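You operate a simulated robot arm through the tools that you are given. There is no shell and no other tool. Be economical: measure what you need, move in short steps, check, and stop when the job is done.

You run a simulated two-armed robot. Do the job below in one go: nothing can be reset, and whatever is moved stays where it is left.

JOB
Take the lid off the spare glue tin and lay it down on the top of the joining bench. Take the yellow twine and put it on the shelf under the steel bench. Take the grey-tied coil and put it on the top of the steel bench. Pull the blue bench drawer open. The order is free. Set down upright: yellow twine.
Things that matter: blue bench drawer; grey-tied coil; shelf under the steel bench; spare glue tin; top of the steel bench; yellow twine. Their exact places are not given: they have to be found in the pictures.

The check looks at the end state, three seconds after you hand in, the way a careful person would. Anything else that was tipped, shoved, dropped, spilled or broken makes it a failure. A push-on lid holds only when it is set on centred and level and pressed home; a screw cap is set on level and turned clockwise until tight.

ROBOT AND FRAMES
Two 7-joint arms with two-finger parallel grippers on one trunk, on a base that drives. Base frame: it is fixed to the floor where the robot stands at the start and does not move with it; the origin is under the middle of the robot, x ahead of it, y to its left, z up; the surface under the hand at the start is at about z = 0.86. Readings come in m, degrees, newtons and seconds.
The left shoulder is at the start at [0.07, 0.163, 1.37], the right one opposite. With the tool pointing down near the work surface each hand reaches from about 0.26 to 0.84 m from the robot's upright axis, wherever it stands, measured 20 degrees to its own side. Places, roughly: blue bench drawer [0.4, -0.3, 0.7]; grey-tied coil (14x13x3 cm) [-1, -6.3, 0.4]; shelf under the steel bench [-0.7, -6.3, 0.4]; spare glue tin [0.75, 0, 1]; top of the steel bench [-1, -6.3, 0.9]; yellow twine (6x6x7 cm) [0.4, -5.8, 0.9]. Payload 3.43 kg a hand.
The TCP of each hand is the grasp point between the finger pads, 0.034 m short of the fingertips. In the tool frame z runs along the fingers and y along their closing line. The gripper opens to 0.128 m. The fingers are 0.024 m wide and 0.012 m thick; the gripper's body (0.048 by 0.13 m) begins 0.096 m behind the TCP.
Orientation is told as [roll, pitch, yaw] about the base's x, y, z axes, in that order, counted from this pose: with the fingers straight down and closing along the base's y, the tool's x points along the base's -x, its y along +y and its z along -z.

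CONTROLS
- The arms move only by the tool jog_arm. It takes "left_moves", "right_moves" or both (then of equal length, played together; a hand with none holds still); each is a list of rows, each a list of 7 numbers: the shift along the tool's x, y, z in m, then the turn, a rotation vector about the tool's x, y, z in degrees, then the finger opening in m, from 0 to 0.128. In form: [[dx, dy, dz, wx, wy, wz, fingers], ...]. A call has 1 to 20 rows; each row shifts and turns the commanded pose from where the row before left it, along the tool's axes as they then stand. A row lasts 0.2 s, in which the tool goes at most 0.05 m and 8.6 degrees; a call with a longer step from one row to the next is refused whole, and so is a gripper value outside its range. Where a pose cannot be reached the arm comes as near as it can. A force on the tool above 40 N (or 10 N above the force at the start of the call, whichever is more), or a blocked arm, ends the call early, and 0.2 s more pass. Each finger travels about 0.153 m/s and halts on what it meets, pressing with about 24 N; the grip force reading is that of the motor and also rises with nothing between the fingers. The clock runs only during rows and for 0.2 s after the last one: add rows that do not move to give the fingers time. It gives the time, the measured TCP pose, the force on the tool (base axes), the opening and the grip force at its end, in the units of the frame above (readings bear some noise), with the torque about the TCP (base axes, N m) and any sound that the robot's microphone picked up.
- Cameras (640 x 400 px; columns grow to the right, rows downward): "scene" is now at [0.1109, 0.0042, 1.5598]; the picture's right is [0.06, -1.00, 0.00], its down [-0.90, -0.05, -0.42] and it looks along [0.42, 0.02, -0.91] (base axes); focal length 232 px, centre (320, 200). "left" rides on the left gripper at [0.076, 0.011, -0.16] in its tool frame; the picture's right is [-0.15, 0.99, 0.00], its down [-0.88, -0.13, -0.46] and it looks along [-0.45, -0.07, 0.89] (tool axes); focal length 234 px, centre (320, 200). "right" rides on the right gripper at [0.076, -0.011, -0.16] in its tool frame; the picture's right is [0.15, 0.99, 0.00], its down [-0.88, 0.13, -0.46] and it looks along [-0.45, 0.07, 0.89] (tool axes); focal length 234 px, centre (320, 200).
- capture(camera): a new picture of that camera. The clock stands still meanwhile.
- lift_body(by): slides the trunk up (or, below 0, down) by that many m; the arms and the scene camera ride with it, the base frame stays. It gives what a move gives, with no picture.
- drive_base(legs): drives the robot by 1 to 6 legs, each [ahead, left, turn to the left] in m, m and degrees, along the robot's own axes; the way and the turn of a leg run together, so that a leg with both is an arc; at most 1.5 m and 180 degrees a leg. The arms and the cameras ride along, it lands a little off, and it stops where it bumps. It gives what a move gives.
- head_to(pan, tilt): turns the head with the scene camera to pan (to the left, within 86 degrees either way) and tilt (down, from -29 to 69), counted from straight ahead of the robot. It gives what a move gives.
- locate(camera, pixels): for up to 12 pixels [column, row] of the newest picture of that camera ("zoom" is the newest enlarged one), the place [x, y, z] in the base frame of the surface seen there, good to about 0.003 m. The clock stands still meanwhile.
- zoom(camera, box): a new picture of the part [left, top, right, bottom] of that camera's present view, enlarged. The clock stands still meanwhile.
- job_done(): hands the job in; it is judged then, once.

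Go step by step. Measure first, check grasps and placings, and put right what went wrong. The budget is 110 turns and 88 pictures, counting those below and the enlarged ones. Unless the task says otherwise, let go and move clear before handing in.

The tools are called after ">>>" as name(argument=value, ...) on one line, values as JSON. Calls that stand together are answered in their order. jog_arm: Moves the arms, as the interface text tells. Its arguments: {"type":"object","properties":{"left_moves":{"type":"array","items":{"type":"array","items":{"type":"number"}}},"right_moves":{"type":"array","items":{"type":"array","items":{"type":"number"}}}},"required":[]} The other tools are called the same way: lift_body (by) slides the trunk up or down; drive_base (legs) drives the base; head_to (pan, tilt) turns the head that bears the scene camera; capture (camera) takes a picture; locate (camera, pixels) gives the place of the surface under pixels of a picture; zoom (camera, box) takes an enlarged picture of a part of a camera's view; job_done () hands the job in.

At the start:

```text
t: 0.0
left_eef_pos: [0.542, 0.2421, 1.1754]
left_tool_rot: [0.0, 0.0, 0.1]
left_wrist_force: [0.3, 0.5, 0.4]
left_ft_torque: [0.04, 0.02, 0.03]
left_opening: 0.1277
left_finger_force: 0.0
right_eef_pos: [0.602, -0.3548, 1.1238]
right_tool_rot: [0.0, 0.0, -0.1]
right_wrist_force: [-0.1, 0.9, 0.9]
right_ft_torque: [-0.02, 0.02, -0.04]
right_opening: 0.128
right_finger_force: 0.1
trunk travel left (down, up): [-0.85, 0.09]
robot x, y, heading: [-0.0015, -0.0027, 0.1]
head pan, tilt: [3.2, 64.9]
```

scene: 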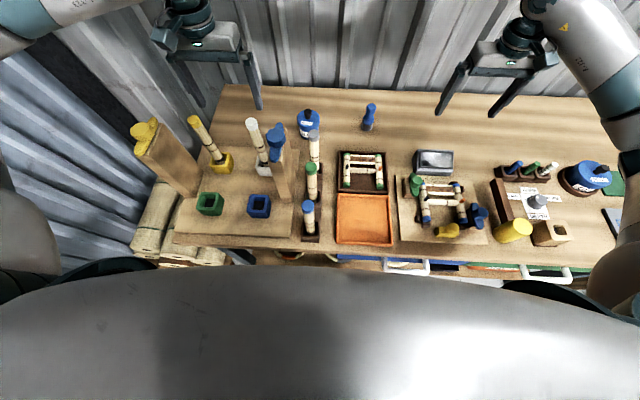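
right: 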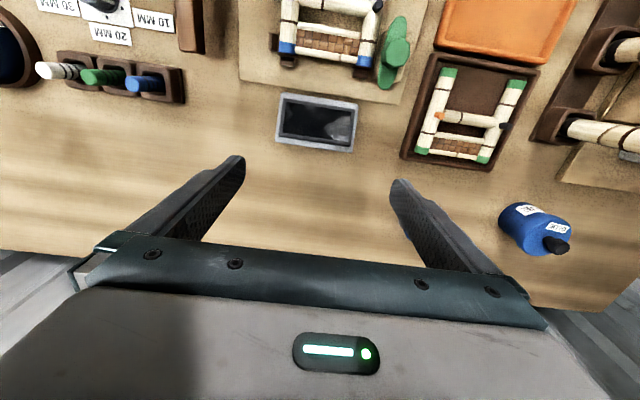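
left: 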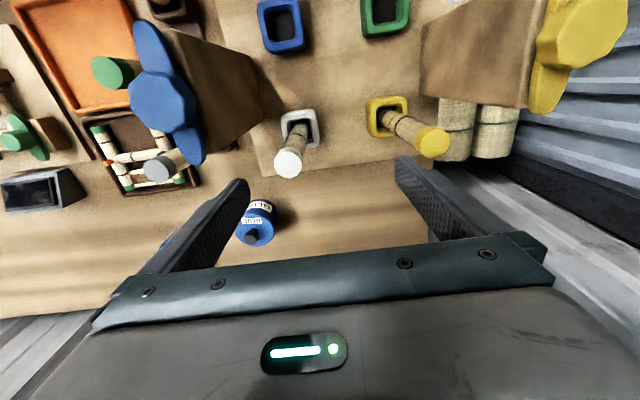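

The scene shows a blue glue container near (308,122), a bottle at (368,116) and a bigger tin at (585,178). I'll zoom on these and the drawer handles.

>>> zoom(camera="scene", box=[260, 80, 420, 180])

>>> locate(camera="scene", pixels=[[308, 114], [308, 124], [368, 108], [368, 128], [585, 178], [405, 267], [545, 275], [355, 257], [430, 105], [340, 105]])

>>> zoom(camera="scene", box=[320, 180, 640, 290])

```text
4.00 times, centred on (340, 130) of scene
```

zoom: 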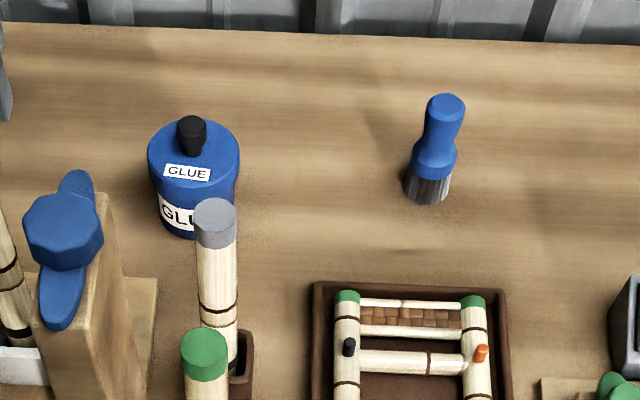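

```text
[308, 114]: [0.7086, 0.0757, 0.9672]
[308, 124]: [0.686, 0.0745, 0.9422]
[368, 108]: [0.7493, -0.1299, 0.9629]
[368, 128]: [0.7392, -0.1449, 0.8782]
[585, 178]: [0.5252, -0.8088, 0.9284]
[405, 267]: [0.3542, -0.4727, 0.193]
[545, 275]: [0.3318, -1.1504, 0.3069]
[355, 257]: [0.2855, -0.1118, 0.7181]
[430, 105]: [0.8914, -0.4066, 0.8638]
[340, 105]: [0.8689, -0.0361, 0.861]
```

```text
2.00 times, centred on (480, 235) of scene
```

zoom: 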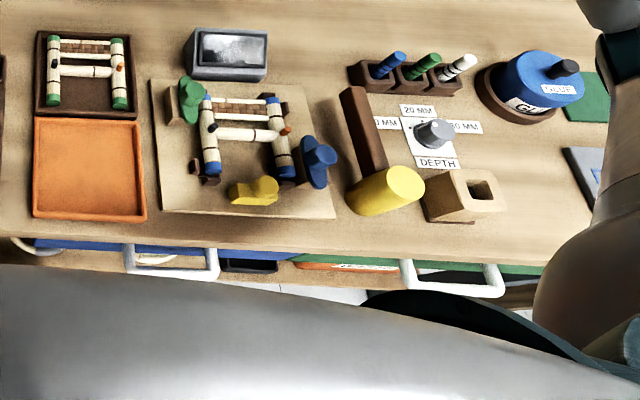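

>>> zoom(camera="scene", box=[284, 100, 332, 130])

>>> zoom(camera="left", box=[200, 180, 328, 260])

```text
13.33 times, centred on (308, 115) of scene
```

zoom: 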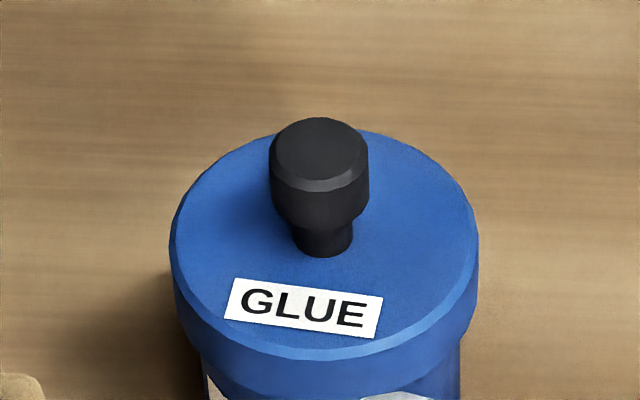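

```text
5.00 times, centred on (264, 220) of left
```

zoom: 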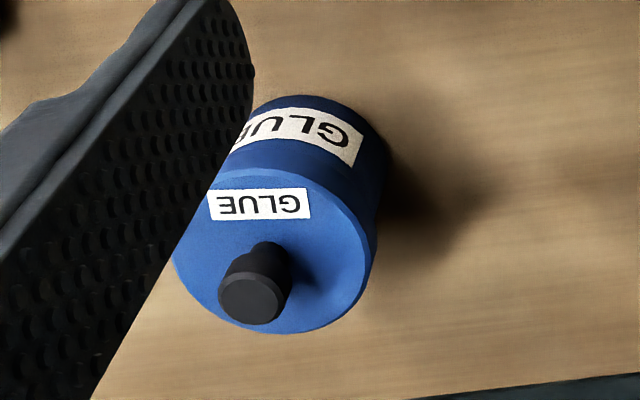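

>>> locate(camera="zoom", pixels=[[250, 300], [220, 200], [350, 260], [300, 325], [330, 200], [190, 260], [365, 255], [440, 140], [310, 140], [372, 200]])

>>> locate(camera="scene", pixels=[[307.5, 110.5], [308, 109.5], [298, 117], [318, 117], [308, 125], [314, 110.5]])

>>> head_to(pan=0, tilt=20)

>>> capture(camera="scene")

```text
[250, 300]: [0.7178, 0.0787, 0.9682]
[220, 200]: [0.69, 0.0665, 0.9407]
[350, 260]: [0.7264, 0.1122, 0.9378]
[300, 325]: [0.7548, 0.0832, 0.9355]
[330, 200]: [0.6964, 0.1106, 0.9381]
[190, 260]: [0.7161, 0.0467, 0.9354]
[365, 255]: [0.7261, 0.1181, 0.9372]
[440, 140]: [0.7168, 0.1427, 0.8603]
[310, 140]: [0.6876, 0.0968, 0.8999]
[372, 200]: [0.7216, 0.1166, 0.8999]
```

```text
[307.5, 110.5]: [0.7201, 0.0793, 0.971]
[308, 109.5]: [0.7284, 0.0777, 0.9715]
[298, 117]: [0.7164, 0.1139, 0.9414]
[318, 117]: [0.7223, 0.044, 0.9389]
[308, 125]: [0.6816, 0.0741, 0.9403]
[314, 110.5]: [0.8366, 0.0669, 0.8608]
```

```text
t: 1.1
left_eef_pos: [0.5427, 0.2411, 1.1763]
left_tool_rot: [-0.1, 0.1, 0.1]
left_wrist_force: [0.5, 0.0, 0.0]
left_ft_torque: [0.0, 0.01, -0.01]
left_opening: 0.1279
left_finger_force: 0.1
right_eef_pos: [0.6026, -0.3549, 1.1248]
right_tool_rot: [0.0, 0.1, 0.1]
right_wrist_force: [-0.4, 0.7, -0.8]
right_ft_torque: [0.03, -0.03, 0.03]
right_opening: 0.1279
right_finger_force: 0.0
trunk travel left (down, up): [-0.85, 0.09]
robot x, y, heading: [0.0028, -0.0038, -0.1]
head pan, tilt: [0.0, 20.0]
```

```text
80 pictures are left
```

scene: 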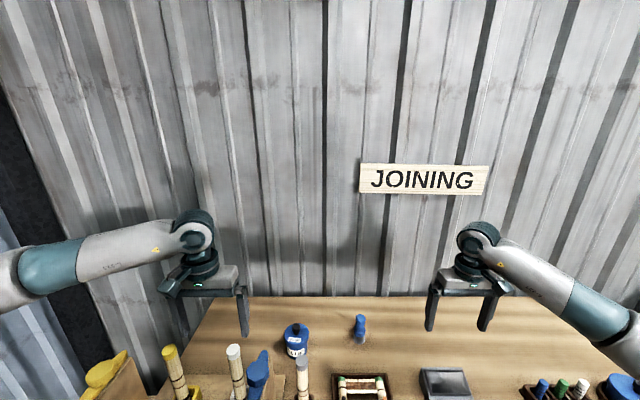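

The sign reads JOINING, so this bench is the right one; tin axis is about (0.718, 0.080), lid top z 0.940, knob top 0.971. I'll move the left hand above the knob.

>>> jog_arm(left_moves=[[-0.029, -0.027, 0.008, 0, 0, 0, 0.07], [-0.029, -0.027, 0.008, 0, 0, 0, 0.07], [-0.029, -0.027, 0.008, 0, 0, 0, 0.07], [-0.029, -0.027, 0.008, 0, 0, 0, 0.07], [-0.029, -0.027, 0.008, 0, 0, 0, 0.07], [-0.03, -0.026, 0.008, 0, 0, 0, 0.07], [0, 0, 0.02, 0, 0, 0, 0.07], [0, 0, 0, 0, 0, 0, 0.07]])

>>> capture(camera="left")

```text
t: 2.9
left_eef_pos: [0.718, 0.0812, 1.1077]
left_tool_rot: [0.0, 0.0, 0.1]
left_wrist_force: [0.6, 0.3, -0.9]
left_ft_torque: [-0.01, 0.01, -0.01]
left_opening: 0.0702
left_finger_force: 0.1
right_eef_pos: [0.6027, -0.3551, 1.1237]
right_tool_rot: [0.0, -0.1, 0.0]
right_wrist_force: [0.3, -1.0, 0.0]
right_ft_torque: [-0.01, -0.01, -0.05]
right_opening: 0.1279
right_finger_force: 0.0
trunk travel left (down, up): [-0.85, 0.09]
robot x, y, heading: [0.0091, 0.0009, 0.3]
head pan, tilt: [0.0, 20.0]
```

```text
79 pictures are left
```

left: 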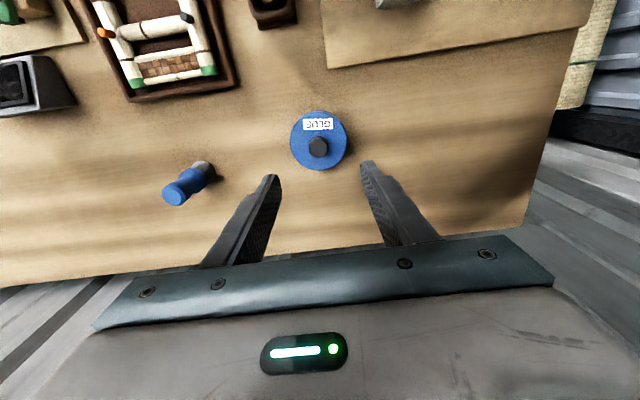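

Knob at (318,146) sits between the fingers in y; I'll confirm its place, then descend.

>>> locate(camera="left", pixels=[[318, 147], [318, 143], [318, 166], [291, 142], [346, 142], [318, 112]])

>>> jog_arm(left_moves=[[0, 0, 0.03, 0, 0, 0, 0.07], [0, 0, 0.03, 0, 0, 0, 0.07], [0, 0, 0.03, 0, 0, 0, 0.07], [0, 0, 0.02, 0, 0, 0, 0.07], [0, 0, 0.015, 0, 0, 0, 0.07], [0, 0, 0, 0, 0, 0, 0.07]])

>>> capture(camera="left")

```text
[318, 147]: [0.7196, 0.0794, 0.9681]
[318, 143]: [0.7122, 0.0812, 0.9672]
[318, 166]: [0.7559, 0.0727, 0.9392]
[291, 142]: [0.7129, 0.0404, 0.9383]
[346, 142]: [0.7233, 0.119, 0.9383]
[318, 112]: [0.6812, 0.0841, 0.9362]
```

```text
t: 4.3
left_eef_pos: [0.7179, 0.081, 0.9832]
left_tool_rot: [0.0, 0.1, -0.1]
left_wrist_force: [-0.1, 0.1, -0.4]
left_ft_torque: [-0.02, 0.0, 0.0]
left_opening: 0.0699
left_finger_force: 0.0
right_eef_pos: [0.6025, -0.3542, 1.1242]
right_tool_rot: [-0.1, 0.0, 0.0]
right_wrist_force: [-0.3, 0.8, 0.0]
right_ft_torque: [0.03, -0.04, -0.01]
right_opening: 0.128
right_finger_force: 0.0
trunk travel left (down, up): [-0.85, 0.09]
robot x, y, heading: [0.0007, -0.0048, 0.0]
head pan, tilt: [0.0, 20.0]
```

```text
78 pictures are left
```

left: 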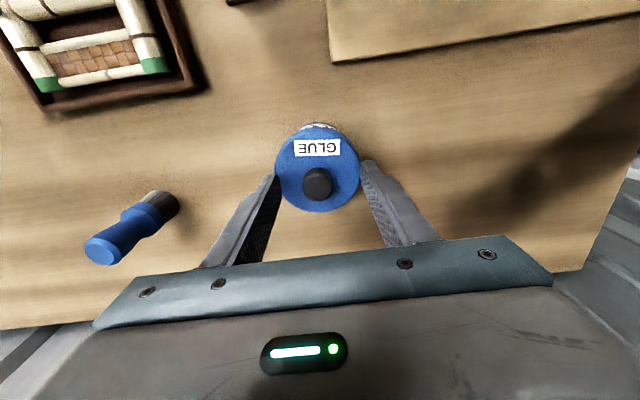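

Knob (317,183) is on the finger line. Close and lift gently, watching force.

>>> jog_arm(left_moves=[[0, 0, 0.004, 0, 0, 0, 0.07], [0, 0, 0, 0, 0, 0, 0.03], [0, 0, 0, 0, 0, 0, 0.0], [0, 0, 0, 0, 0, 0, 0.0], [0, 0, 0, 0, 0, 0, 0.0]])

>>> jog_arm(left_moves=[[0, 0, -0.002, 0, 0, 0, 0], [0, 0, -0.003, 0, 0, 0, 0], [0, 0, -0.005, 0, 0, 0, 0], [0, 0, -0.005, 0, 0, 0, 0], [0, 0, 0, 0, 0, 0, 0]])

>>> capture(camera="left")

```text
t: 5.5
left_eef_pos: [0.7171, 0.0809, 0.9791]
left_tool_rot: [-0.1, 0.0, 0.0]
left_wrist_force: [0.6, -1.9, 0.2]
left_ft_torque: [-0.12, -0.04, -0.02]
left_opening: 0.0244
left_finger_force: 24.2
right_eef_pos: [0.6022, -0.3554, 1.1238]
right_tool_rot: [-0.1, 0.0, 0.0]
right_wrist_force: [-1.0, 1.2, -0.4]
right_ft_torque: [-0.01, 0.0, 0.01]
right_opening: 0.1278
right_finger_force: 0.0
trunk travel left (down, up): [-0.85, 0.09]
robot x, y, heading: [0.0011, 0.002, 0.0]
head pan, tilt: [0.0, 20.0]
```

```text
t: 6.7
left_eef_pos: [0.7182, 0.0811, 0.993]
left_tool_rot: [0.1, 0.0, 0.1]
left_wrist_force: [0.2, 0.0, -4.3]
left_ft_torque: [0.03, 0.04, 0.01]
left_opening: 0.0242
left_finger_force: 23.9
right_eef_pos: [0.6029, -0.3542, 1.1238]
right_tool_rot: [0.0, -0.1, 0.0]
right_wrist_force: [-0.3, -0.4, 0.2]
right_ft_torque: [0.0, -0.02, -0.02]
right_opening: 0.1279
right_finger_force: 0.0
trunk travel left (down, up): [-0.85, 0.09]
robot x, y, heading: [0.0012, 0.0025, 0.2]
head pan, tilt: [0.0, 20.0]
```

```text
77 pictures are left
```

left: 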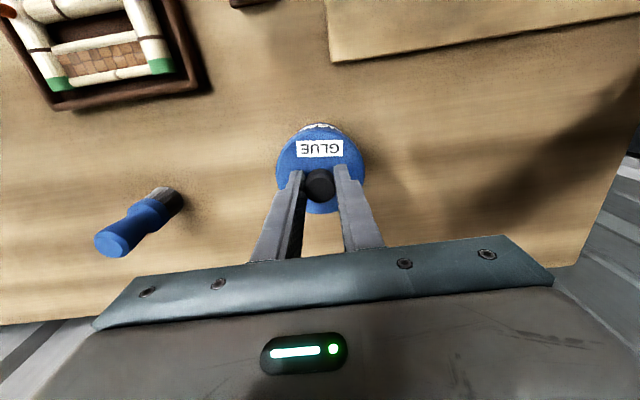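

The force is −4.3 N with 14 mm lift: the whole tin probably came up. Checking in the scene view.

>>> head_to(pan=3, tilt=45)

>>> capture(camera="scene")

```text
t: 7.6
left_eef_pos: [0.7184, 0.0812, 0.9935]
left_tool_rot: [0.0, 0.0, 0.0]
left_wrist_force: [0.0, -0.3, -4.1]
left_ft_torque: [0.02, 0.0, 0.0]
left_opening: 0.0244
left_finger_force: 24.0
right_eef_pos: [0.6023, -0.3542, 1.1224]
right_tool_rot: [-0.1, 0.0, 0.1]
right_wrist_force: [0.0, 0.2, 0.2]
right_ft_torque: [0.0, -0.03, -0.01]
right_opening: 0.1282
right_finger_force: 0.1
trunk travel left (down, up): [-0.85, 0.09]
robot x, y, heading: [0.0019, 0.0003, 0.0]
head pan, tilt: [3.0, 45.0]
```

```text
76 pictures are left
```

scene: 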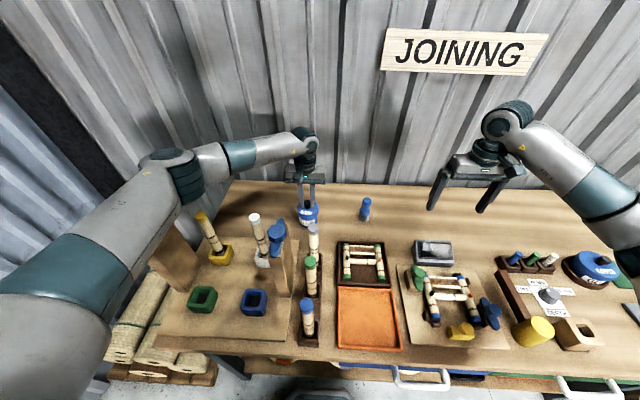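

>>> zoom(camera="scene", box=[268, 160, 348, 240])

```text
5.00 times, centred on (308, 200) of scene
```

zoom: 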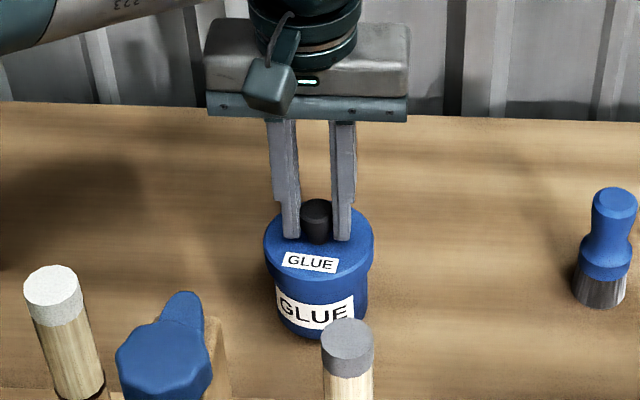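

The tin came up with the lid, so I need the right hand on its body. First set the tin back down, let go, and re-grip the knob with the left hand turned 90° to make room.

>>> jog_arm(left_moves=[[0, 0, 0.006, 0, 0, 0, 0], [0, 0, 0.006, 0, 0, 0, 0], [0, 0, 0.002, 0, 0, 0, 0], [0, 0, 0.0, 0, 0, 0, 0], [0, 0, 0, 0, 0, 0, 0.04], [0, 0, 0, 0, 0, 0, 0.06], [0, 0, -0.03, 0, 0, 0, 0.06], [0, 0, -0.03, 0, 0, 0, 0.06]])

>>> jog_arm(left_moves=[[0, 0, 0, 0, 0, 8.1818, 0.07], [0, 0, 0, 0, 0, 8.1818, 0.07], [0, 0, 0, 0, 0, 8.1818, 0.07], [0, 0, 0, 0, 0, 8.1818, 0.07], [0, 0, 0, 0, 0, 8.1818, 0.07], [0, 0, 0, 0, 0, 8.1818, 0.07], [0, 0, 0, 0, 0, 8.1818, 0.07], [0, 0, 0, 0, 0, 8.1818, 0.07], [0, 0, 0, 0, 0, 8.1818, 0.07], [0, 0, 0, 0, 0, 8.1818, 0.07], [0, 0, 0, 0, 0, 8.182, 0.07], [0, 0, 0, 0, 0, 0, 0.07]])

>>> capture(camera="left")

```text
t: 9.4
left_eef_pos: [0.7172, 0.0803, 1.0401]
left_tool_rot: [-0.1, 0.0, 0.0]
left_wrist_force: [0.6, -0.2, 0.1]
left_ft_torque: [0.0, -0.04, 0.03]
left_opening: 0.06
left_finger_force: 0.1
right_eef_pos: [0.6016, -0.355, 1.1248]
right_tool_rot: [0.0, 0.0, 0.0]
right_wrist_force: [0.7, 0.1, 0.5]
right_ft_torque: [-0.01, -0.02, -0.03]
right_opening: 0.128
right_finger_force: 0.0
trunk travel left (down, up): [-0.85, 0.09]
robot x, y, heading: [0.0007, 0.0013, -0.3]
head pan, tilt: [3.0, 45.0]
```

```text
t: 12.0
left_eef_pos: [0.7171, 0.081, 1.0409]
left_tool_rot: [0.0, 0.0, -43.5]
left_wrist_force: [0.2, -0.5, 0.7]
left_ft_torque: [-0.01, -0.01, 0.01]
left_opening: 0.0701
left_finger_force: 0.1
left hand out of reach, approached as far as the arm can: row 6, 7, 8, 9, 10, 11
right_eef_pos: [0.6027, -0.354, 1.1221]
right_tool_rot: [0.1, 0.0, 0.0]
right_wrist_force: [0.5, 0.1, -0.2]
right_ft_torque: [0.04, -0.01, 0.04]
right_opening: 0.128
right_finger_force: 0.0
trunk travel left (down, up): [-0.85, 0.09]
robot x, y, heading: [0.0021, -0.0025, 0.1]
head pan, tilt: [3.0, 45.0]
```

```text
74 pictures are left
```

left: 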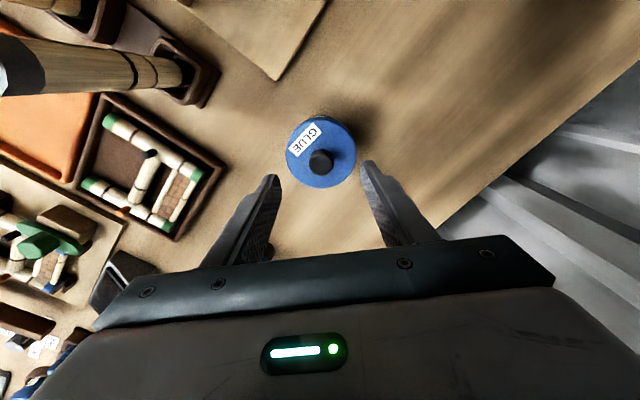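

The left wrist stops at −43.5° yaw; I'll turn the other way instead and see, and measure the neighbouring stick positions.

>>> jog_arm(left_moves=[[0, 0, 0, 0, 0, -8.5, 0.07], [0, 0, 0, 0, 0, -8.5, 0.07], [0, 0, 0, 0, 0, -8.5, 0.07], [0, 0, 0, 0, 0, -8.5, 0.07], [0, 0, 0, 0, 0, -8.5, 0.07], [0, 0, 0, 0, 0, -8.5, 0.07], [0, 0, 0, 0, 0, -8.5, 0.07], [0, 0, 0, 0, 0, -8.5, 0.07], [0, 0, 0, 0, 0, -8.5, 0.07], [0, 0, 0, 0, 0, -8.5, 0.07], [0, 0, 0, 0, 0, -8.5, 0.07], [0, 0, 0, 0, 0, -8.5, 0.07], [0, 0, 0, 0, 0, -8.5, 0.07]])

>>> locate(camera="scene", pixels=[[314, 229], [311, 260], [306, 304], [254, 218], [278, 232], [365, 200], [366, 216], [313, 242]])

```text
t: 14.8
left_eef_pos: [0.7183, 0.0807, 1.041]
left_tool_rot: [0.1, -0.1, 67.0]
left_wrist_force: [0.3, 0.5, 0.8]
left_ft_torque: [-0.03, -0.01, 0.01]
left_opening: 0.07
left_finger_force: 0.1
right_eef_pos: [0.6033, -0.3543, 1.1231]
right_tool_rot: [0.0, 0.0, 0.0]
right_wrist_force: [-0.9, 0.0, 0.2]
right_ft_torque: [-0.02, 0.0, -0.02]
right_opening: 0.128
right_finger_force: 0.0
trunk travel left (down, up): [-0.85, 0.09]
robot x, y, heading: [0.0025, -0.0025, -0.2]
head pan, tilt: [3.0, 45.0]
```

```text
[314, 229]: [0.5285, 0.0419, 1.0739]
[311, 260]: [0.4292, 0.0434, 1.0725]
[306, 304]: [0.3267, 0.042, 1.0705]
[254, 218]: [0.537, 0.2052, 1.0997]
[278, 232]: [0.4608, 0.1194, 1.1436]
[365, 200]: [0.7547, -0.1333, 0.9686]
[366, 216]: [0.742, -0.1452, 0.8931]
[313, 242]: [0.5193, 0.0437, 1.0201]
```

Left yaw 67° works and puts its body across the diagonal; the stick is at (0.53, 0.04), top z 1.07. Plan: left lifts the tin into the air, right grips the body horizontally, pull apart. First bring the right hand to a near-horizontal pose.

>>> jog_arm(right_moves=[[0, 0, -0.04, 0, 0, -8.4, 0.128], [0, 0, -0.02, 0, 0, -8.4, 0.128], [0, 0, 0, 0, 0, -8.4, 0.128], [0, 0, 0, 0, 0, -8.4, 0.128], [0, 0, 0, 0, 0, -8.4, 0.128], [0, 0, 0, 0, 0, -8, 0.128], [0, 0, 0, 0, -8.4, 0, 0.128], [0, 0, 0, 0, -8.4, 0, 0.128], [0, 0, 0, 0, -8.4, 0, 0.128], [0, 0, 0, 0, -8.4, 0, 0.128], [0, 0, 0, 0, -8.4, 0, 0.128], [0, 0, 0, 0, -8.4, 0, 0.128], [0, 0, 0, 0, -8.4, 0, 0.128], [0, 0, 0, 0, -8.4, 0, 0.128], [0, 0, 0, 0, -7.8, 0, 0.128]])

>>> jog_arm(left_moves=[[0, 0, 0.03, 0, 0, 0, 0.07], [0, 0, 0.02, 0, 0, 0, 0.07], [0, 0, 0.011, 0, 0, 0, 0.07], [0, 0, 0, 0, 0, 0, 0.0], [0, 0, 0, 0, 0, 0, 0.0], [0, 0, 0, 0, 0, 0, 0.0], [0, 0, 0, 0, 0, 0, 0.0]])

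>>> capture(camera="scene")

```text
t: 18.0
left_eef_pos: [0.7175, 0.0826, 1.0388]
left_tool_rot: [0.0, 0.2, 66.9]
left_wrist_force: [0.1, 0.2, 0.5]
left_ft_torque: [-0.05, -0.02, -0.01]
left_opening: 0.0698
left_finger_force: 0.1
right_eef_pos: [0.6052, -0.3522, 1.1879]
right_tool_rot: [-1.1, -75.5, 37.4]
right_wrist_force: [-3.4, -0.3, -9.7]
right_ft_torque: [0.56, -0.86, -0.24]
right_opening: 0.1278
right_finger_force: 0.0
right hand out of reach, approached as far as the arm can: row 5, 6
trunk travel left (down, up): [-0.85, 0.09]
robot x, y, heading: [0.0006, -0.0003, -0.3]
head pan, tilt: [3.0, 45.0]
```

```text
t: 19.6
left_eef_pos: [0.7189, 0.08, 0.979]
left_tool_rot: [0.0, 0.0, 67.1]
left_wrist_force: [1.7, -0.6, 0.3]
left_ft_torque: [-0.04, -0.05, 0.01]
left_opening: 0.0245
left_finger_force: 24.1
right_eef_pos: [0.6031, -0.3541, 1.1838]
right_tool_rot: [0.1, -75.0, 36.4]
right_wrist_force: [-0.2, -1.0, 0.5]
right_ft_torque: [0.0, -0.04, 0.0]
right_opening: 0.128
right_finger_force: 0.1
trunk travel left (down, up): [-0.85, 0.09]
robot x, y, heading: [-0.0035, 0.0021, -0.2]
head pan, tilt: [3.0, 45.0]
```

```text
73 pictures are left
```

scene: 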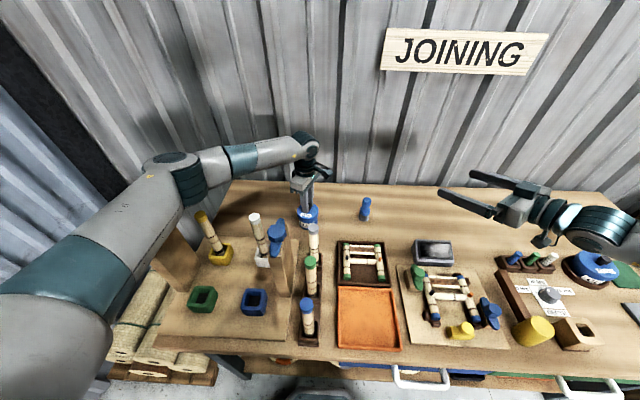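

Left grips the knob, right is near-horizontal (pitch −75, yaw 36). Lift the tin 0.26 m straight up and bring the right hand to a pre-grasp 0.13 m off.

>>> jog_arm(left_moves=[[0, 0, -0.029, 0, 0, 0, 0], [0, 0, -0.029, 0, 0, 0, 0], [0, 0, -0.029, 0, 0, 0, 0], [0, 0, -0.029, 0, 0, 0, 0], [0, 0, -0.029, 0, 0, 0, 0], [0, 0, -0.029, 0, 0, 0, 0], [0, 0, -0.029, 0, 0, 0, 0], [0, 0, -0.029, 0, 0, 0, 0], [0, 0, -0.029, 0, 0, 0, 0], [0, 0, 0, 0, 0, 0, 0]])

>>> jog_arm(right_moves=[[-0.0067, 0.0312, 0.024, 0, 0, 0, 0.128], [-0.0067, 0.0312, 0.024, 0, 0, 0, 0.128], [-0.0067, 0.0312, 0.024, 0, 0, 0, 0.128], [-0.0067, 0.0312, 0.024, 0, 0, 0, 0.128], [-0.0067, 0.0312, 0.024, 0, 0, 0, 0.128], [-0.0067, 0.0312, 0.024, 0, 0, 0, 0.128], [-0.0067, 0.0312, 0.024, 0, 0, 0, 0.128], [-0.0067, 0.0312, 0.024, 0, 0, 0, 0.128], [-0.0067, 0.0312, 0.024, 0, 0, 0, 0.128], [0, 0, 0, 0, 0, 0, 0.128]])

>>> capture(camera="right")

>>> head_to(pan=3, tilt=25)

>>> capture(camera="scene")

```text
t: 21.8
left_eef_pos: [0.7187, 0.0801, 1.2396]
left_tool_rot: [0.0, -0.1, 66.8]
left_wrist_force: [0.7, -0.4, -2.8]
left_ft_torque: [0.05, 0.02, 0.01]
left_opening: 0.0247
left_finger_force: 24.1
right_eef_pos: [0.6041, -0.3538, 1.1833]
right_tool_rot: [0.1, -75.0, 36.2]
right_wrist_force: [0.1, -0.1, -0.5]
right_ft_torque: [0.01, 0.01, 0.01]
right_opening: 0.1279
right_finger_force: 0.1
trunk travel left (down, up): [-0.85, 0.09]
robot x, y, heading: [0.0016, 0.0005, 0.0]
head pan, tilt: [3.0, 45.0]
```

```text
t: 24.0
left_eef_pos: [0.718, 0.0797, 1.2406]
left_tool_rot: [0.0, 0.1, 66.9]
left_wrist_force: [0.4, -0.1, -3.3]
left_ft_torque: [0.04, 0.02, 0.01]
left_opening: 0.0246
left_finger_force: 24.1
right_eef_pos: [0.6158, 0.0045, 1.1857]
right_tool_rot: [0.0, -75.0, 36.3]
right_wrist_force: [0.4, 0.6, 0.3]
right_ft_torque: [0.0, -0.04, 0.0]
right_opening: 0.1281
right_finger_force: 0.1
trunk travel left (down, up): [-0.85, 0.09]
robot x, y, heading: [0.0002, 0.0025, 0.1]
head pan, tilt: [3.0, 45.0]
```

```text
72 pictures are left
```

right: 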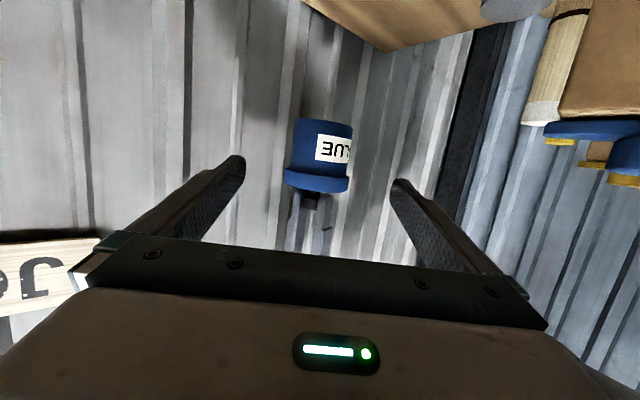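

```text
t: 24.8
left_eef_pos: [0.7186, 0.0819, 1.2398]
left_tool_rot: [0.0, 0.0, 66.9]
left_wrist_force: [0.1, -0.6, -3.9]
left_ft_torque: [-0.03, -0.04, 0.0]
left_opening: 0.0247
left_finger_force: 24.2
right_eef_pos: [0.6165, 0.0042, 1.1859]
right_tool_rot: [0.1, -75.0, 36.4]
right_wrist_force: [0.0, 0.0, 0.4]
right_ft_torque: [0.0, -0.01, -0.01]
right_opening: 0.128
right_finger_force: 0.0
trunk travel left (down, up): [-0.85, 0.09]
robot x, y, heading: [-0.0015, -0.0023, -0.1]
head pan, tilt: [3.0, 25.0]
```

```text
71 pictures are left
```

scene: 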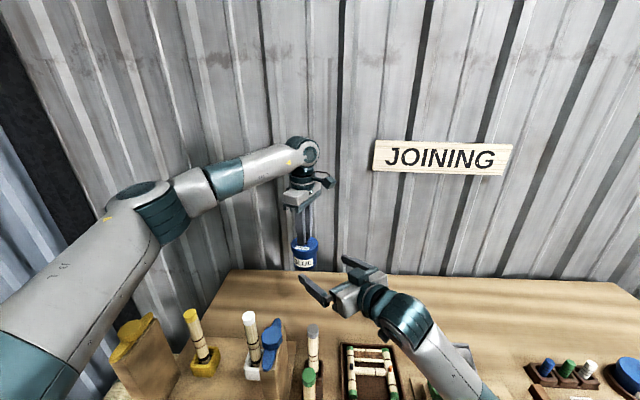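

Tin (320,158) is centred between the right fingers. Advance to it and close.

>>> locate(camera="right", pixels=[[322, 125], [300, 150], [322, 165], [322, 172], [322, 185], [345, 150]])

>>> jog_arm(right_moves=[[0, 0, 0.03, 0, 0, 0, 0.128], [0, 0, 0.03, 0, 0, 0, 0.128], [0, 0, 0.03, 0, 0, 0, 0.128], [0, 0, 0.02, 0, 0, 0, 0.128], [0, 0, 0.018, 0, 0, 0, 0.128], [0, 0, 0, 0, 0, 0, 0.128]])

>>> capture(camera="right")

```text
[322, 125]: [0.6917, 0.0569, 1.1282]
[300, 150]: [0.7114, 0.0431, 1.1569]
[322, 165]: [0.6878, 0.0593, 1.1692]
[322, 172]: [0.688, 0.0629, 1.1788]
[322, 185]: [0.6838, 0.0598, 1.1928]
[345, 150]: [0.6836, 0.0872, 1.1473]
```

```text
t: 26.2
left_eef_pos: [0.7187, 0.082, 1.2393]
left_tool_rot: [0.0, 0.1, 66.9]
left_wrist_force: [-0.7, 0.9, -4.0]
left_ft_torque: [0.01, 0.0, 0.01]
left_opening: 0.0247
left_finger_force: 24.2
right_eef_pos: [0.7093, 0.0721, 1.1543]
right_tool_rot: [0.3, -74.9, 36.3]
right_wrist_force: [-0.3, 0.0, 0.7]
right_ft_torque: [0.01, 0.02, 0.0]
right_opening: 0.1277
right_finger_force: 0.1
right hand out of reach, approached as far as the arm can: row 5
trunk travel left (down, up): [-0.85, 0.09]
robot x, y, heading: [-0.0003, -0.0012, -0.2]
head pan, tilt: [3.0, 25.0]
```

```text
70 pictures are left
```

right: 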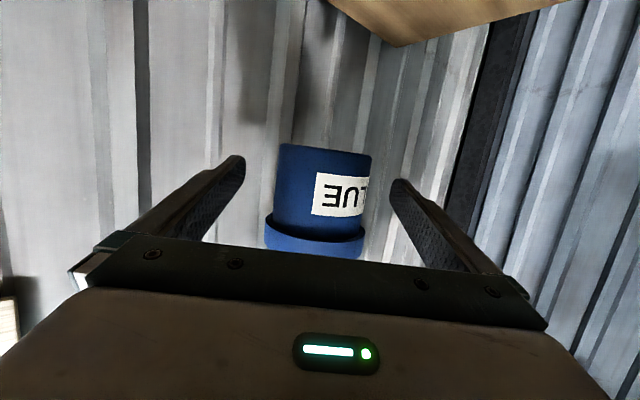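

Within 1 cm of the tin axis, fingers span it. Close right on the body.

>>> jog_arm(right_moves=[[0, 0, 0, 0, 0, 0, 0.1], [0, 0, 0, 0, 0, 0, 0.06], [0, 0, 0, 0, 0, 0, 0.0], [0, 0, 0, 0, 0, 0, 0.0], [0, 0, 0, 0, 0, 0, 0.0], [0, 0, 0, 0, 0, 0, 0.0]])

>>> jog_arm(left_moves=[[0, 0, -0.003, 0, 0, 0, 0], [0, 0, -0.004, 0, 0, 0, 0], [0, 0, -0.005, 0, 0, 0, 0], [0, 0, -0.006, 0, 0, 0, 0], [0, 0, 0, 0, 0, 0, 0]])

>>> capture(camera="right")

```text
t: 27.6
left_eef_pos: [0.7185, 0.0823, 1.2399]
left_tool_rot: [0.0, 0.0, 66.9]
left_wrist_force: [1.2, -0.1, -1.1]
left_ft_torque: [-0.01, 0.01, 0.01]
left_opening: 0.0246
left_finger_force: 23.7
right_eef_pos: [0.7094, 0.0728, 1.1538]
right_tool_rot: [0.4, -74.9, 36.1]
right_wrist_force: [-0.3, -0.2, 0.0]
right_ft_torque: [-0.02, 0.04, 0.03]
right_opening: 0.0696
right_finger_force: 23.7
trunk travel left (down, up): [-0.85, 0.09]
robot x, y, heading: [-0.0014, 0.0011, 0.1]
head pan, tilt: [3.0, 25.0]
heard: snap
```

```text
t: 28.8
left_eef_pos: [0.7173, 0.0816, 1.2572]
left_tool_rot: [0.1, 0.0, 66.9]
left_wrist_force: [0.2, 0.6, -0.5]
left_ft_torque: [-0.03, 0.01, -0.03]
left_opening: 0.0246
left_finger_force: 23.8
right_eef_pos: [0.7089, 0.0725, 1.1547]
right_tool_rot: [0.5, -74.9, 36.2]
right_wrist_force: [-0.7, 0.6, 0.0]
right_ft_torque: [0.0, 0.04, -0.02]
right_opening: 0.0696
right_finger_force: 23.6
trunk travel left (down, up): [-0.85, 0.09]
robot x, y, heading: [0.0023, -0.0007, 0.1]
head pan, tilt: [3.0, 25.0]
```

```text
69 pictures are left
```

right: 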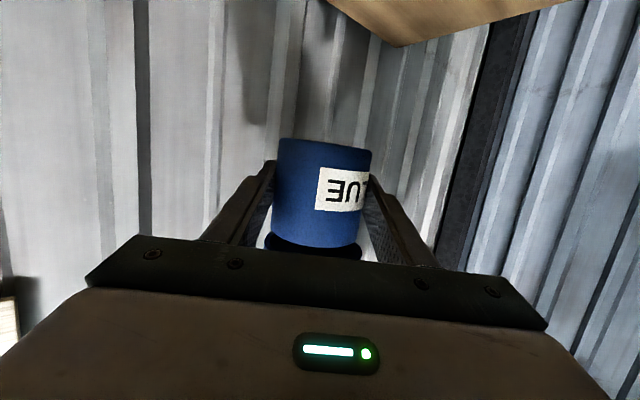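

A snap was heard and the left hand now carries only 0.5 N: lid is off. Move the lid to the free bench area near (0.75, 0.22) and lower it.

>>> jog_arm(left_moves=[[0, 0, -0.03, 0, 0, 0, 0], [-0.0355, 0.0061, 0, 0, 0, 0, 0], [-0.0355, 0.0061, 0, 0, 0, 0, 0], [-0.0355, 0.0061, 0, 0, 0, 0, 0], [-0.0355, 0.0061, 0, 0, 0, 0, 0], [0, 0, 0.043, 0, 0, 0, 0], [0, 0, 0.043, 0, 0, 0, 0], [0, 0, 0.043, 0, 0, 0, 0], [0, 0, 0.043, 0, 0, 0, 0], [0, 0, 0.043, 0, 0, 0, 0], [0, 0, 0, 0, 0, 0, 0]])

>>> capture(camera="left")

```text
t: 31.2
left_eef_pos: [0.7509, 0.2211, 1.072]
left_tool_rot: [0.0, -0.1, 66.9]
left_wrist_force: [-1.0, -0.6, -0.2]
left_ft_torque: [0.01, 0.0, -0.01]
left_opening: 0.0245
left_finger_force: 23.9
right_eef_pos: [0.7083, 0.0729, 1.1547]
right_tool_rot: [0.4, -74.9, 36.1]
right_wrist_force: [-0.5, -0.6, 0.5]
right_ft_torque: [-0.05, 0.02, 0.02]
right_opening: 0.0697
right_finger_force: 23.8
trunk travel left (down, up): [-0.85, 0.09]
robot x, y, heading: [-0.0004, 0.0027, -0.1]
head pan, tilt: [3.0, 25.0]
```

```text
68 pictures are left
```

left: 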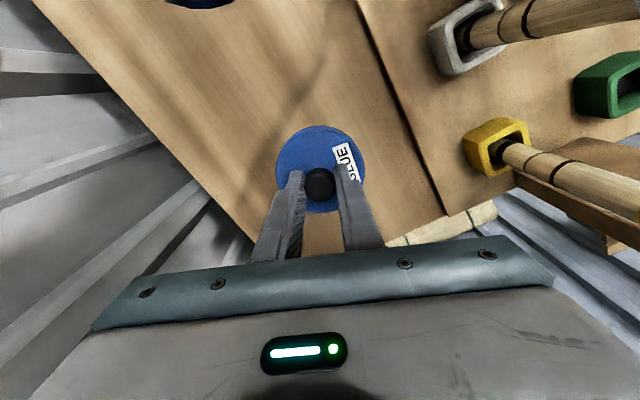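

>>> locate(camera="left", pixels=[[270, 150], [320, 110], [385, 205], [385, 160], [430, 190], [240, 225], [160, 130], [310, 240], [360, 60]])

```text
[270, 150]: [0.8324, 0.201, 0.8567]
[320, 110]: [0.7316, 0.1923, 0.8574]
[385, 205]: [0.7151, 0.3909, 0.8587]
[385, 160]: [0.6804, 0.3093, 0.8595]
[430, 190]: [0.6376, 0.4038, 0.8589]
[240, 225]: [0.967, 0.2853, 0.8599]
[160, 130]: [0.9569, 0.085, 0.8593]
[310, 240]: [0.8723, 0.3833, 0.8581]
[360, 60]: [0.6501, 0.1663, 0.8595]
```

The spot is clear bench at z 0.859. Lower gently.

>>> jog_arm(left_moves=[[0, 0, 0.045, 0, 0, 0, 0], [0, 0, 0.045, 0, 0, 0, 0], [0, 0, 0.035, 0, 0, 0, 0], [0, 0, 0.01, 0, 0, 0, 0], [0, 0, 0.006, 0, 0, 0, 0], [0, 0, 0.004, 0, 0, 0, 0], [0, 0, 0.0, 0, 0, 0, 0]])

>>> capture(camera="left")

```text
t: 32.8
left_eef_pos: [0.7514, 0.2226, 0.927]
left_tool_rot: [0.1, 0.0, 66.9]
left_wrist_force: [0.5, 0.7, 0.0]
left_ft_torque: [-0.01, -0.01, -0.02]
left_opening: 0.0245
left_finger_force: 23.8
right_eef_pos: [0.7089, 0.073, 1.1549]
right_tool_rot: [0.5, -75.0, 36.1]
right_wrist_force: [1.1, -0.6, 0.1]
right_ft_torque: [0.0, 0.02, 0.02]
right_opening: 0.0697
right_finger_force: 23.5
trunk travel left (down, up): [-0.85, 0.09]
robot x, y, heading: [0.0018, -0.0012, -0.2]
head pan, tilt: [3.0, 25.0]
```

```text
67 pictures are left
```

left: 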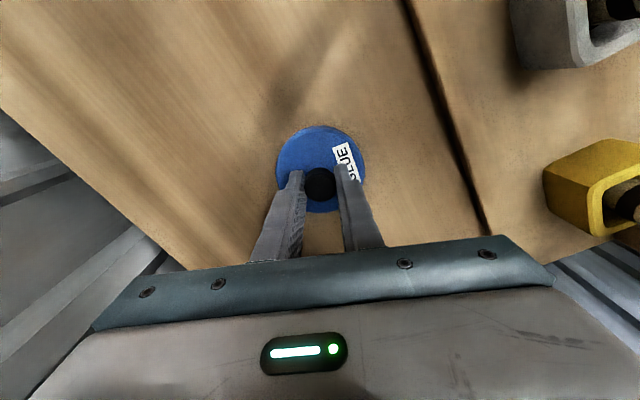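

Not touching yet (force 0). Lower in millimetre steps until contact.

>>> jog_arm(left_moves=[[0, 0, 0.003, 0, 0, 0, 0], [0, 0, 0.003, 0, 0, 0, 0], [0, 0, 0.002, 0, 0, 0, 0], [0, 0, 0.0, 0, 0, 0, 0]])

>>> zoom(camera="left", box=[240, 110, 400, 210])

```text
t: 33.8
left_eef_pos: [0.7514, 0.2212, 0.9209]
left_tool_rot: [0.0, 0.0, 66.9]
left_wrist_force: [0.0, 0.2, -0.4]
left_ft_torque: [0.0, 0.01, 0.0]
left_opening: 0.0244
left_finger_force: 23.7
right_eef_pos: [0.7097, 0.0729, 1.1539]
right_tool_rot: [0.5, -74.9, 36.1]
right_wrist_force: [0.5, 0.6, -0.3]
right_ft_torque: [-0.01, 0.02, -0.01]
right_opening: 0.0694
right_finger_force: 24.1
trunk travel left (down, up): [-0.85, 0.09]
robot x, y, heading: [0.0022, -0.0009, -0.0]
head pan, tilt: [3.0, 25.0]
```

```text
4.00 times, centred on (320, 160) of left
```

zoom: 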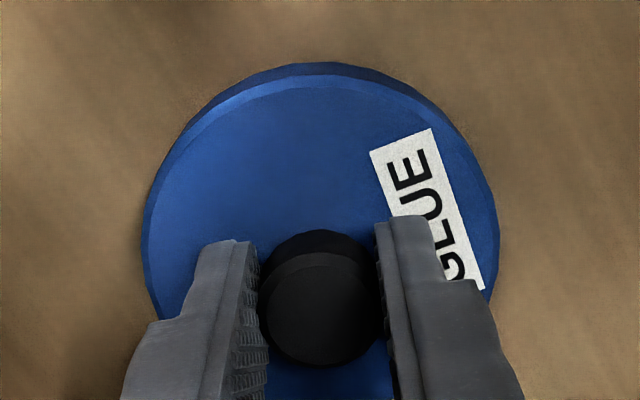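

>>> jog_arm(left_moves=[[0, 0, 0.002, 0, 0, 0, 0], [0, 0, 0.002, 0, 0, 0, 0], [0, 0, 0.002, 0, 0, 0, 0], [0, 0, 0.0, 0, 0, 0, 0]])

```text
t: 34.8
left_eef_pos: [0.7513, 0.2212, 0.9175]
left_tool_rot: [-0.2, -0.1, 67.0]
left_wrist_force: [5.7, 2.1, 24.0]
left_ft_torque: [0.07, -0.1, 0.04]
left_opening: 0.0244
left_finger_force: 23.6
right_eef_pos: [0.7069, 0.0729, 1.1568]
right_tool_rot: [0.3, -75.0, 36.3]
right_wrist_force: [-0.2, 0.2, 0.9]
right_ft_torque: [-0.05, 0.05, 0.0]
right_opening: 0.0695
right_finger_force: 24.2
trunk travel left (down, up): [-0.85, 0.09]
robot x, y, heading: [-0.0003, -0.0042, 0.0]
head pan, tilt: [3.0, 25.0]
```

Contact at z 0.918. Release, rise, and turn the left hand to yaw −43° so it can take the open tin from above, crosswise to the right fingers.

>>> jog_arm(left_moves=[[0, 0, -0.001, 0, 0, 0, 0], [0, 0, 0, 0, 0, 0, 0.03], [0, 0, 0, 0, 0, 0, 0.06], [0, 0, 0, 0, 0, 0, 0.06], [0, 0, -0.03, 0, 0, 0, 0.06], [0, 0, -0.045, 0, 0, 0, 0.06], [0, 0, -0.045, 0, 0, 0, 0.1], [0, 0, -0.045, 0, 0, 0, 0.11], [0, 0, -0.045, 0, 0, 0, 0.11], [0, 0, -0.045, 0, 0, 0, 0.11], [0, 0, -0.045, 0, 0, 0, 0.11], [0, 0, -0.045, 0, 0, 0, 0.11], [0, 0, 0, 0, 0, 0, 0.11]])

>>> jog_arm(left_moves=[[0, 0, 0, 0, 0, 8.46, 0.11], [0, 0, 0, 0, 0, 8.46, 0.11], [0, 0, 0, 0, 0, 8.46, 0.11], [0, 0, 0, 0, 0, 8.46, 0.11], [0, 0, 0, 0, 0, 8.46, 0.11], [0, 0, 0, 0, 0, 8.46, 0.11], [0, 0, 0, 0, 0, 8.46, 0.11], [0, 0, 0, 0, 0, 8.46, 0.11], [0, 0, 0, 0, 0, 8.46, 0.11], [0, 0, 0, 0, 0, 8.46, 0.11], [0, 0, 0, 0, 0, 8.46, 0.11], [0, 0, 0, 0, 0, 8.46, 0.11], [0, 0, 0, 0, 0, 8.46, 0.11], [0, 0, 0, 0, 0, 0, 0.11]])

>>> capture(camera="left")

>>> capture(camera="scene")

```text
t: 37.6
left_eef_pos: [0.7524, 0.2221, 1.2602]
left_tool_rot: [0.1, 0.1, 66.9]
left_wrist_force: [-0.5, -0.3, 0.1]
left_ft_torque: [-0.01, 0.02, 0.02]
left_opening: 0.1099
left_finger_force: 0.1
right_eef_pos: [0.7096, 0.0737, 1.1543]
right_tool_rot: [0.5, -74.9, 36.1]
right_wrist_force: [0.5, 0.1, 0.5]
right_ft_torque: [-0.02, 0.04, 0.01]
right_opening: 0.0695
right_finger_force: 24.0
trunk travel left (down, up): [-0.85, 0.09]
robot x, y, heading: [-0.0014, 0.0013, -0.0]
head pan, tilt: [3.0, 25.0]
```

```text
t: 40.6
left_eef_pos: [0.7518, 0.2212, 1.2596]
left_tool_rot: [0.0, 0.0, -29.0]
left_wrist_force: [0.3, -0.1, 0.0]
left_ft_torque: [0.01, 0.01, -0.01]
left_opening: 0.1097
left_finger_force: 0.0
left hand out of reach, approached as far as the arm can: row 12, 13
right_eef_pos: [0.7093, 0.0737, 1.1553]
right_tool_rot: [0.5, -74.8, 36.1]
right_wrist_force: [-0.2, -0.8, -0.8]
right_ft_torque: [0.0, 0.02, -0.04]
right_opening: 0.0696
right_finger_force: 23.9
trunk travel left (down, up): [-0.85, 0.09]
robot x, y, heading: [0.0001, 0.0017, 0.3]
head pan, tilt: [3.0, 25.0]
```

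```text
65 pictures are left
```

left: 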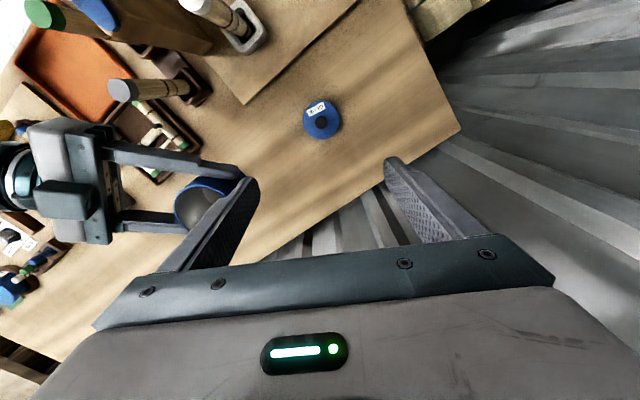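

```text
64 pictures are left
```

scene: 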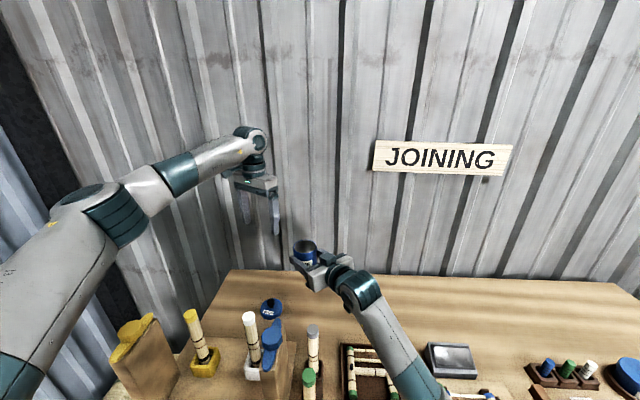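

Lid lies flat on the bench. Measure the tin's rim in the left picture, then move the left hand above the tin.

>>> locate(camera="left", pixels=[[190, 186], [178, 205], [215, 183], [234, 182], [176, 212]])

>>> jog_arm(left_moves=[[0.0, 0.0, -0.04, 0, 0, 0, 0.128], [-0.003, -0.0355, 0, 0, 0, 0, 0.128], [-0.003, -0.0355, 0, 0, 0, 0, 0.128], [-0.003, -0.0355, 0, 0, 0, 0, 0.128], [-0.003, -0.0355, 0, 0, 0, 0, 0.128], [0, 0, 0, 0, 0, 7, 0.128], [0, 0, 0, 0, 0, 7, 0.128]])

>>> capture(camera="left")

```text
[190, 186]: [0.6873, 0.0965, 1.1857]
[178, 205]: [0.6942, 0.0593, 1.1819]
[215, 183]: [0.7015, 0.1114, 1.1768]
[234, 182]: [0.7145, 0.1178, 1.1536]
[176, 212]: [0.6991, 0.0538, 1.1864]
```

```text
t: 42.2
left_eef_pos: [0.6932, 0.0909, 1.2806]
left_tool_rot: [0.1, 0.0, -43.0]
left_wrist_force: [0.1, 0.2, 0.2]
left_ft_torque: [0.01, 0.04, 0.02]
left_opening: 0.128
left_finger_force: 0.0
left hand out of reach, approached as far as the arm can: row 1
right_eef_pos: [0.7097, 0.0729, 1.1551]
right_tool_rot: [0.4, -74.9, 36.2]
right_wrist_force: [0.0, 0.3, 0.0]
right_ft_torque: [0.01, 0.04, -0.01]
right_opening: 0.0692
right_finger_force: 23.5
trunk travel left (down, up): [-0.85, 0.09]
robot x, y, heading: [0.0001, -0.0014, -0.0]
head pan, tilt: [3.0, 25.0]
```

```text
63 pictures are left
```

left: 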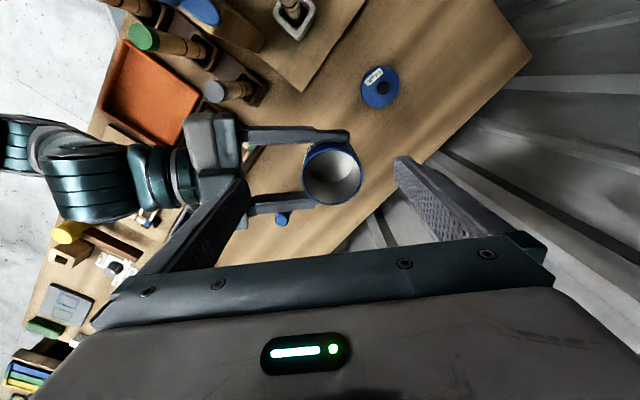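

>>> locate(camera="left", pixels=[[304, 174], [361, 174], [332, 145], [332, 202], [310, 158], [352, 195]])

```text
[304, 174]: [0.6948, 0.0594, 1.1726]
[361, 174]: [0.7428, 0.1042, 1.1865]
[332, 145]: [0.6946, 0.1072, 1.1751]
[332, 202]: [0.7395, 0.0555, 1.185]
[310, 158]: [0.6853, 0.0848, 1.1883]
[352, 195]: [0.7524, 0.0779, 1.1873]
```

Tin centre (0.718, 0.081), rim z 1.187. Align and straddle it with the left hand.

>>> jog_arm(left_moves=[[-0.025, 0.0097, 0, 0, 0, 0, 0.128], [0, 0, 0.03, 0, 0, 0, 0.128], [0, 0, 0.03, 0, 0, 0, 0.128], [0, 0, 0.024, 0, 0, 0, 0.128], [0, 0, 0, 0, 0, 0, 0.128]])

>>> capture(camera="left")

```text
t: 43.4
left_eef_pos: [0.7171, 0.0822, 1.1944]
left_tool_rot: [0.1, 0.1, -43.0]
left_wrist_force: [0.7, 0.3, 0.2]
left_ft_torque: [-0.01, -0.01, 0.03]
left_opening: 0.128
left_finger_force: 0.1
right_eef_pos: [0.7088, 0.0729, 1.1557]
right_tool_rot: [0.3, -75.0, 36.1]
right_wrist_force: [0.4, -0.1, 0.1]
right_ft_torque: [0.0, 0.04, 0.03]
right_opening: 0.0691
right_finger_force: 24.1
trunk travel left (down, up): [-0.85, 0.09]
robot x, y, heading: [-0.0032, -0.0006, 0.1]
head pan, tilt: [3.0, 25.0]
```

```text
62 pictures are left
```

left: 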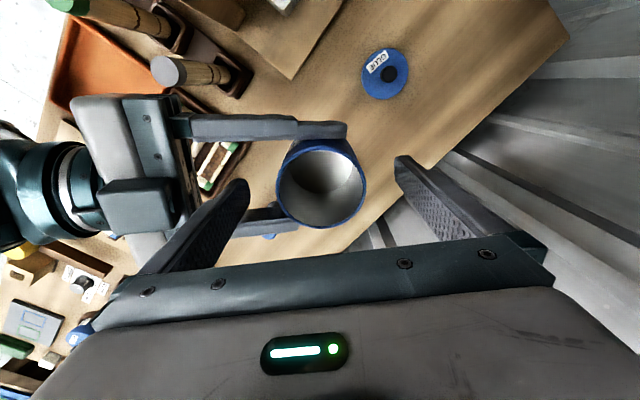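

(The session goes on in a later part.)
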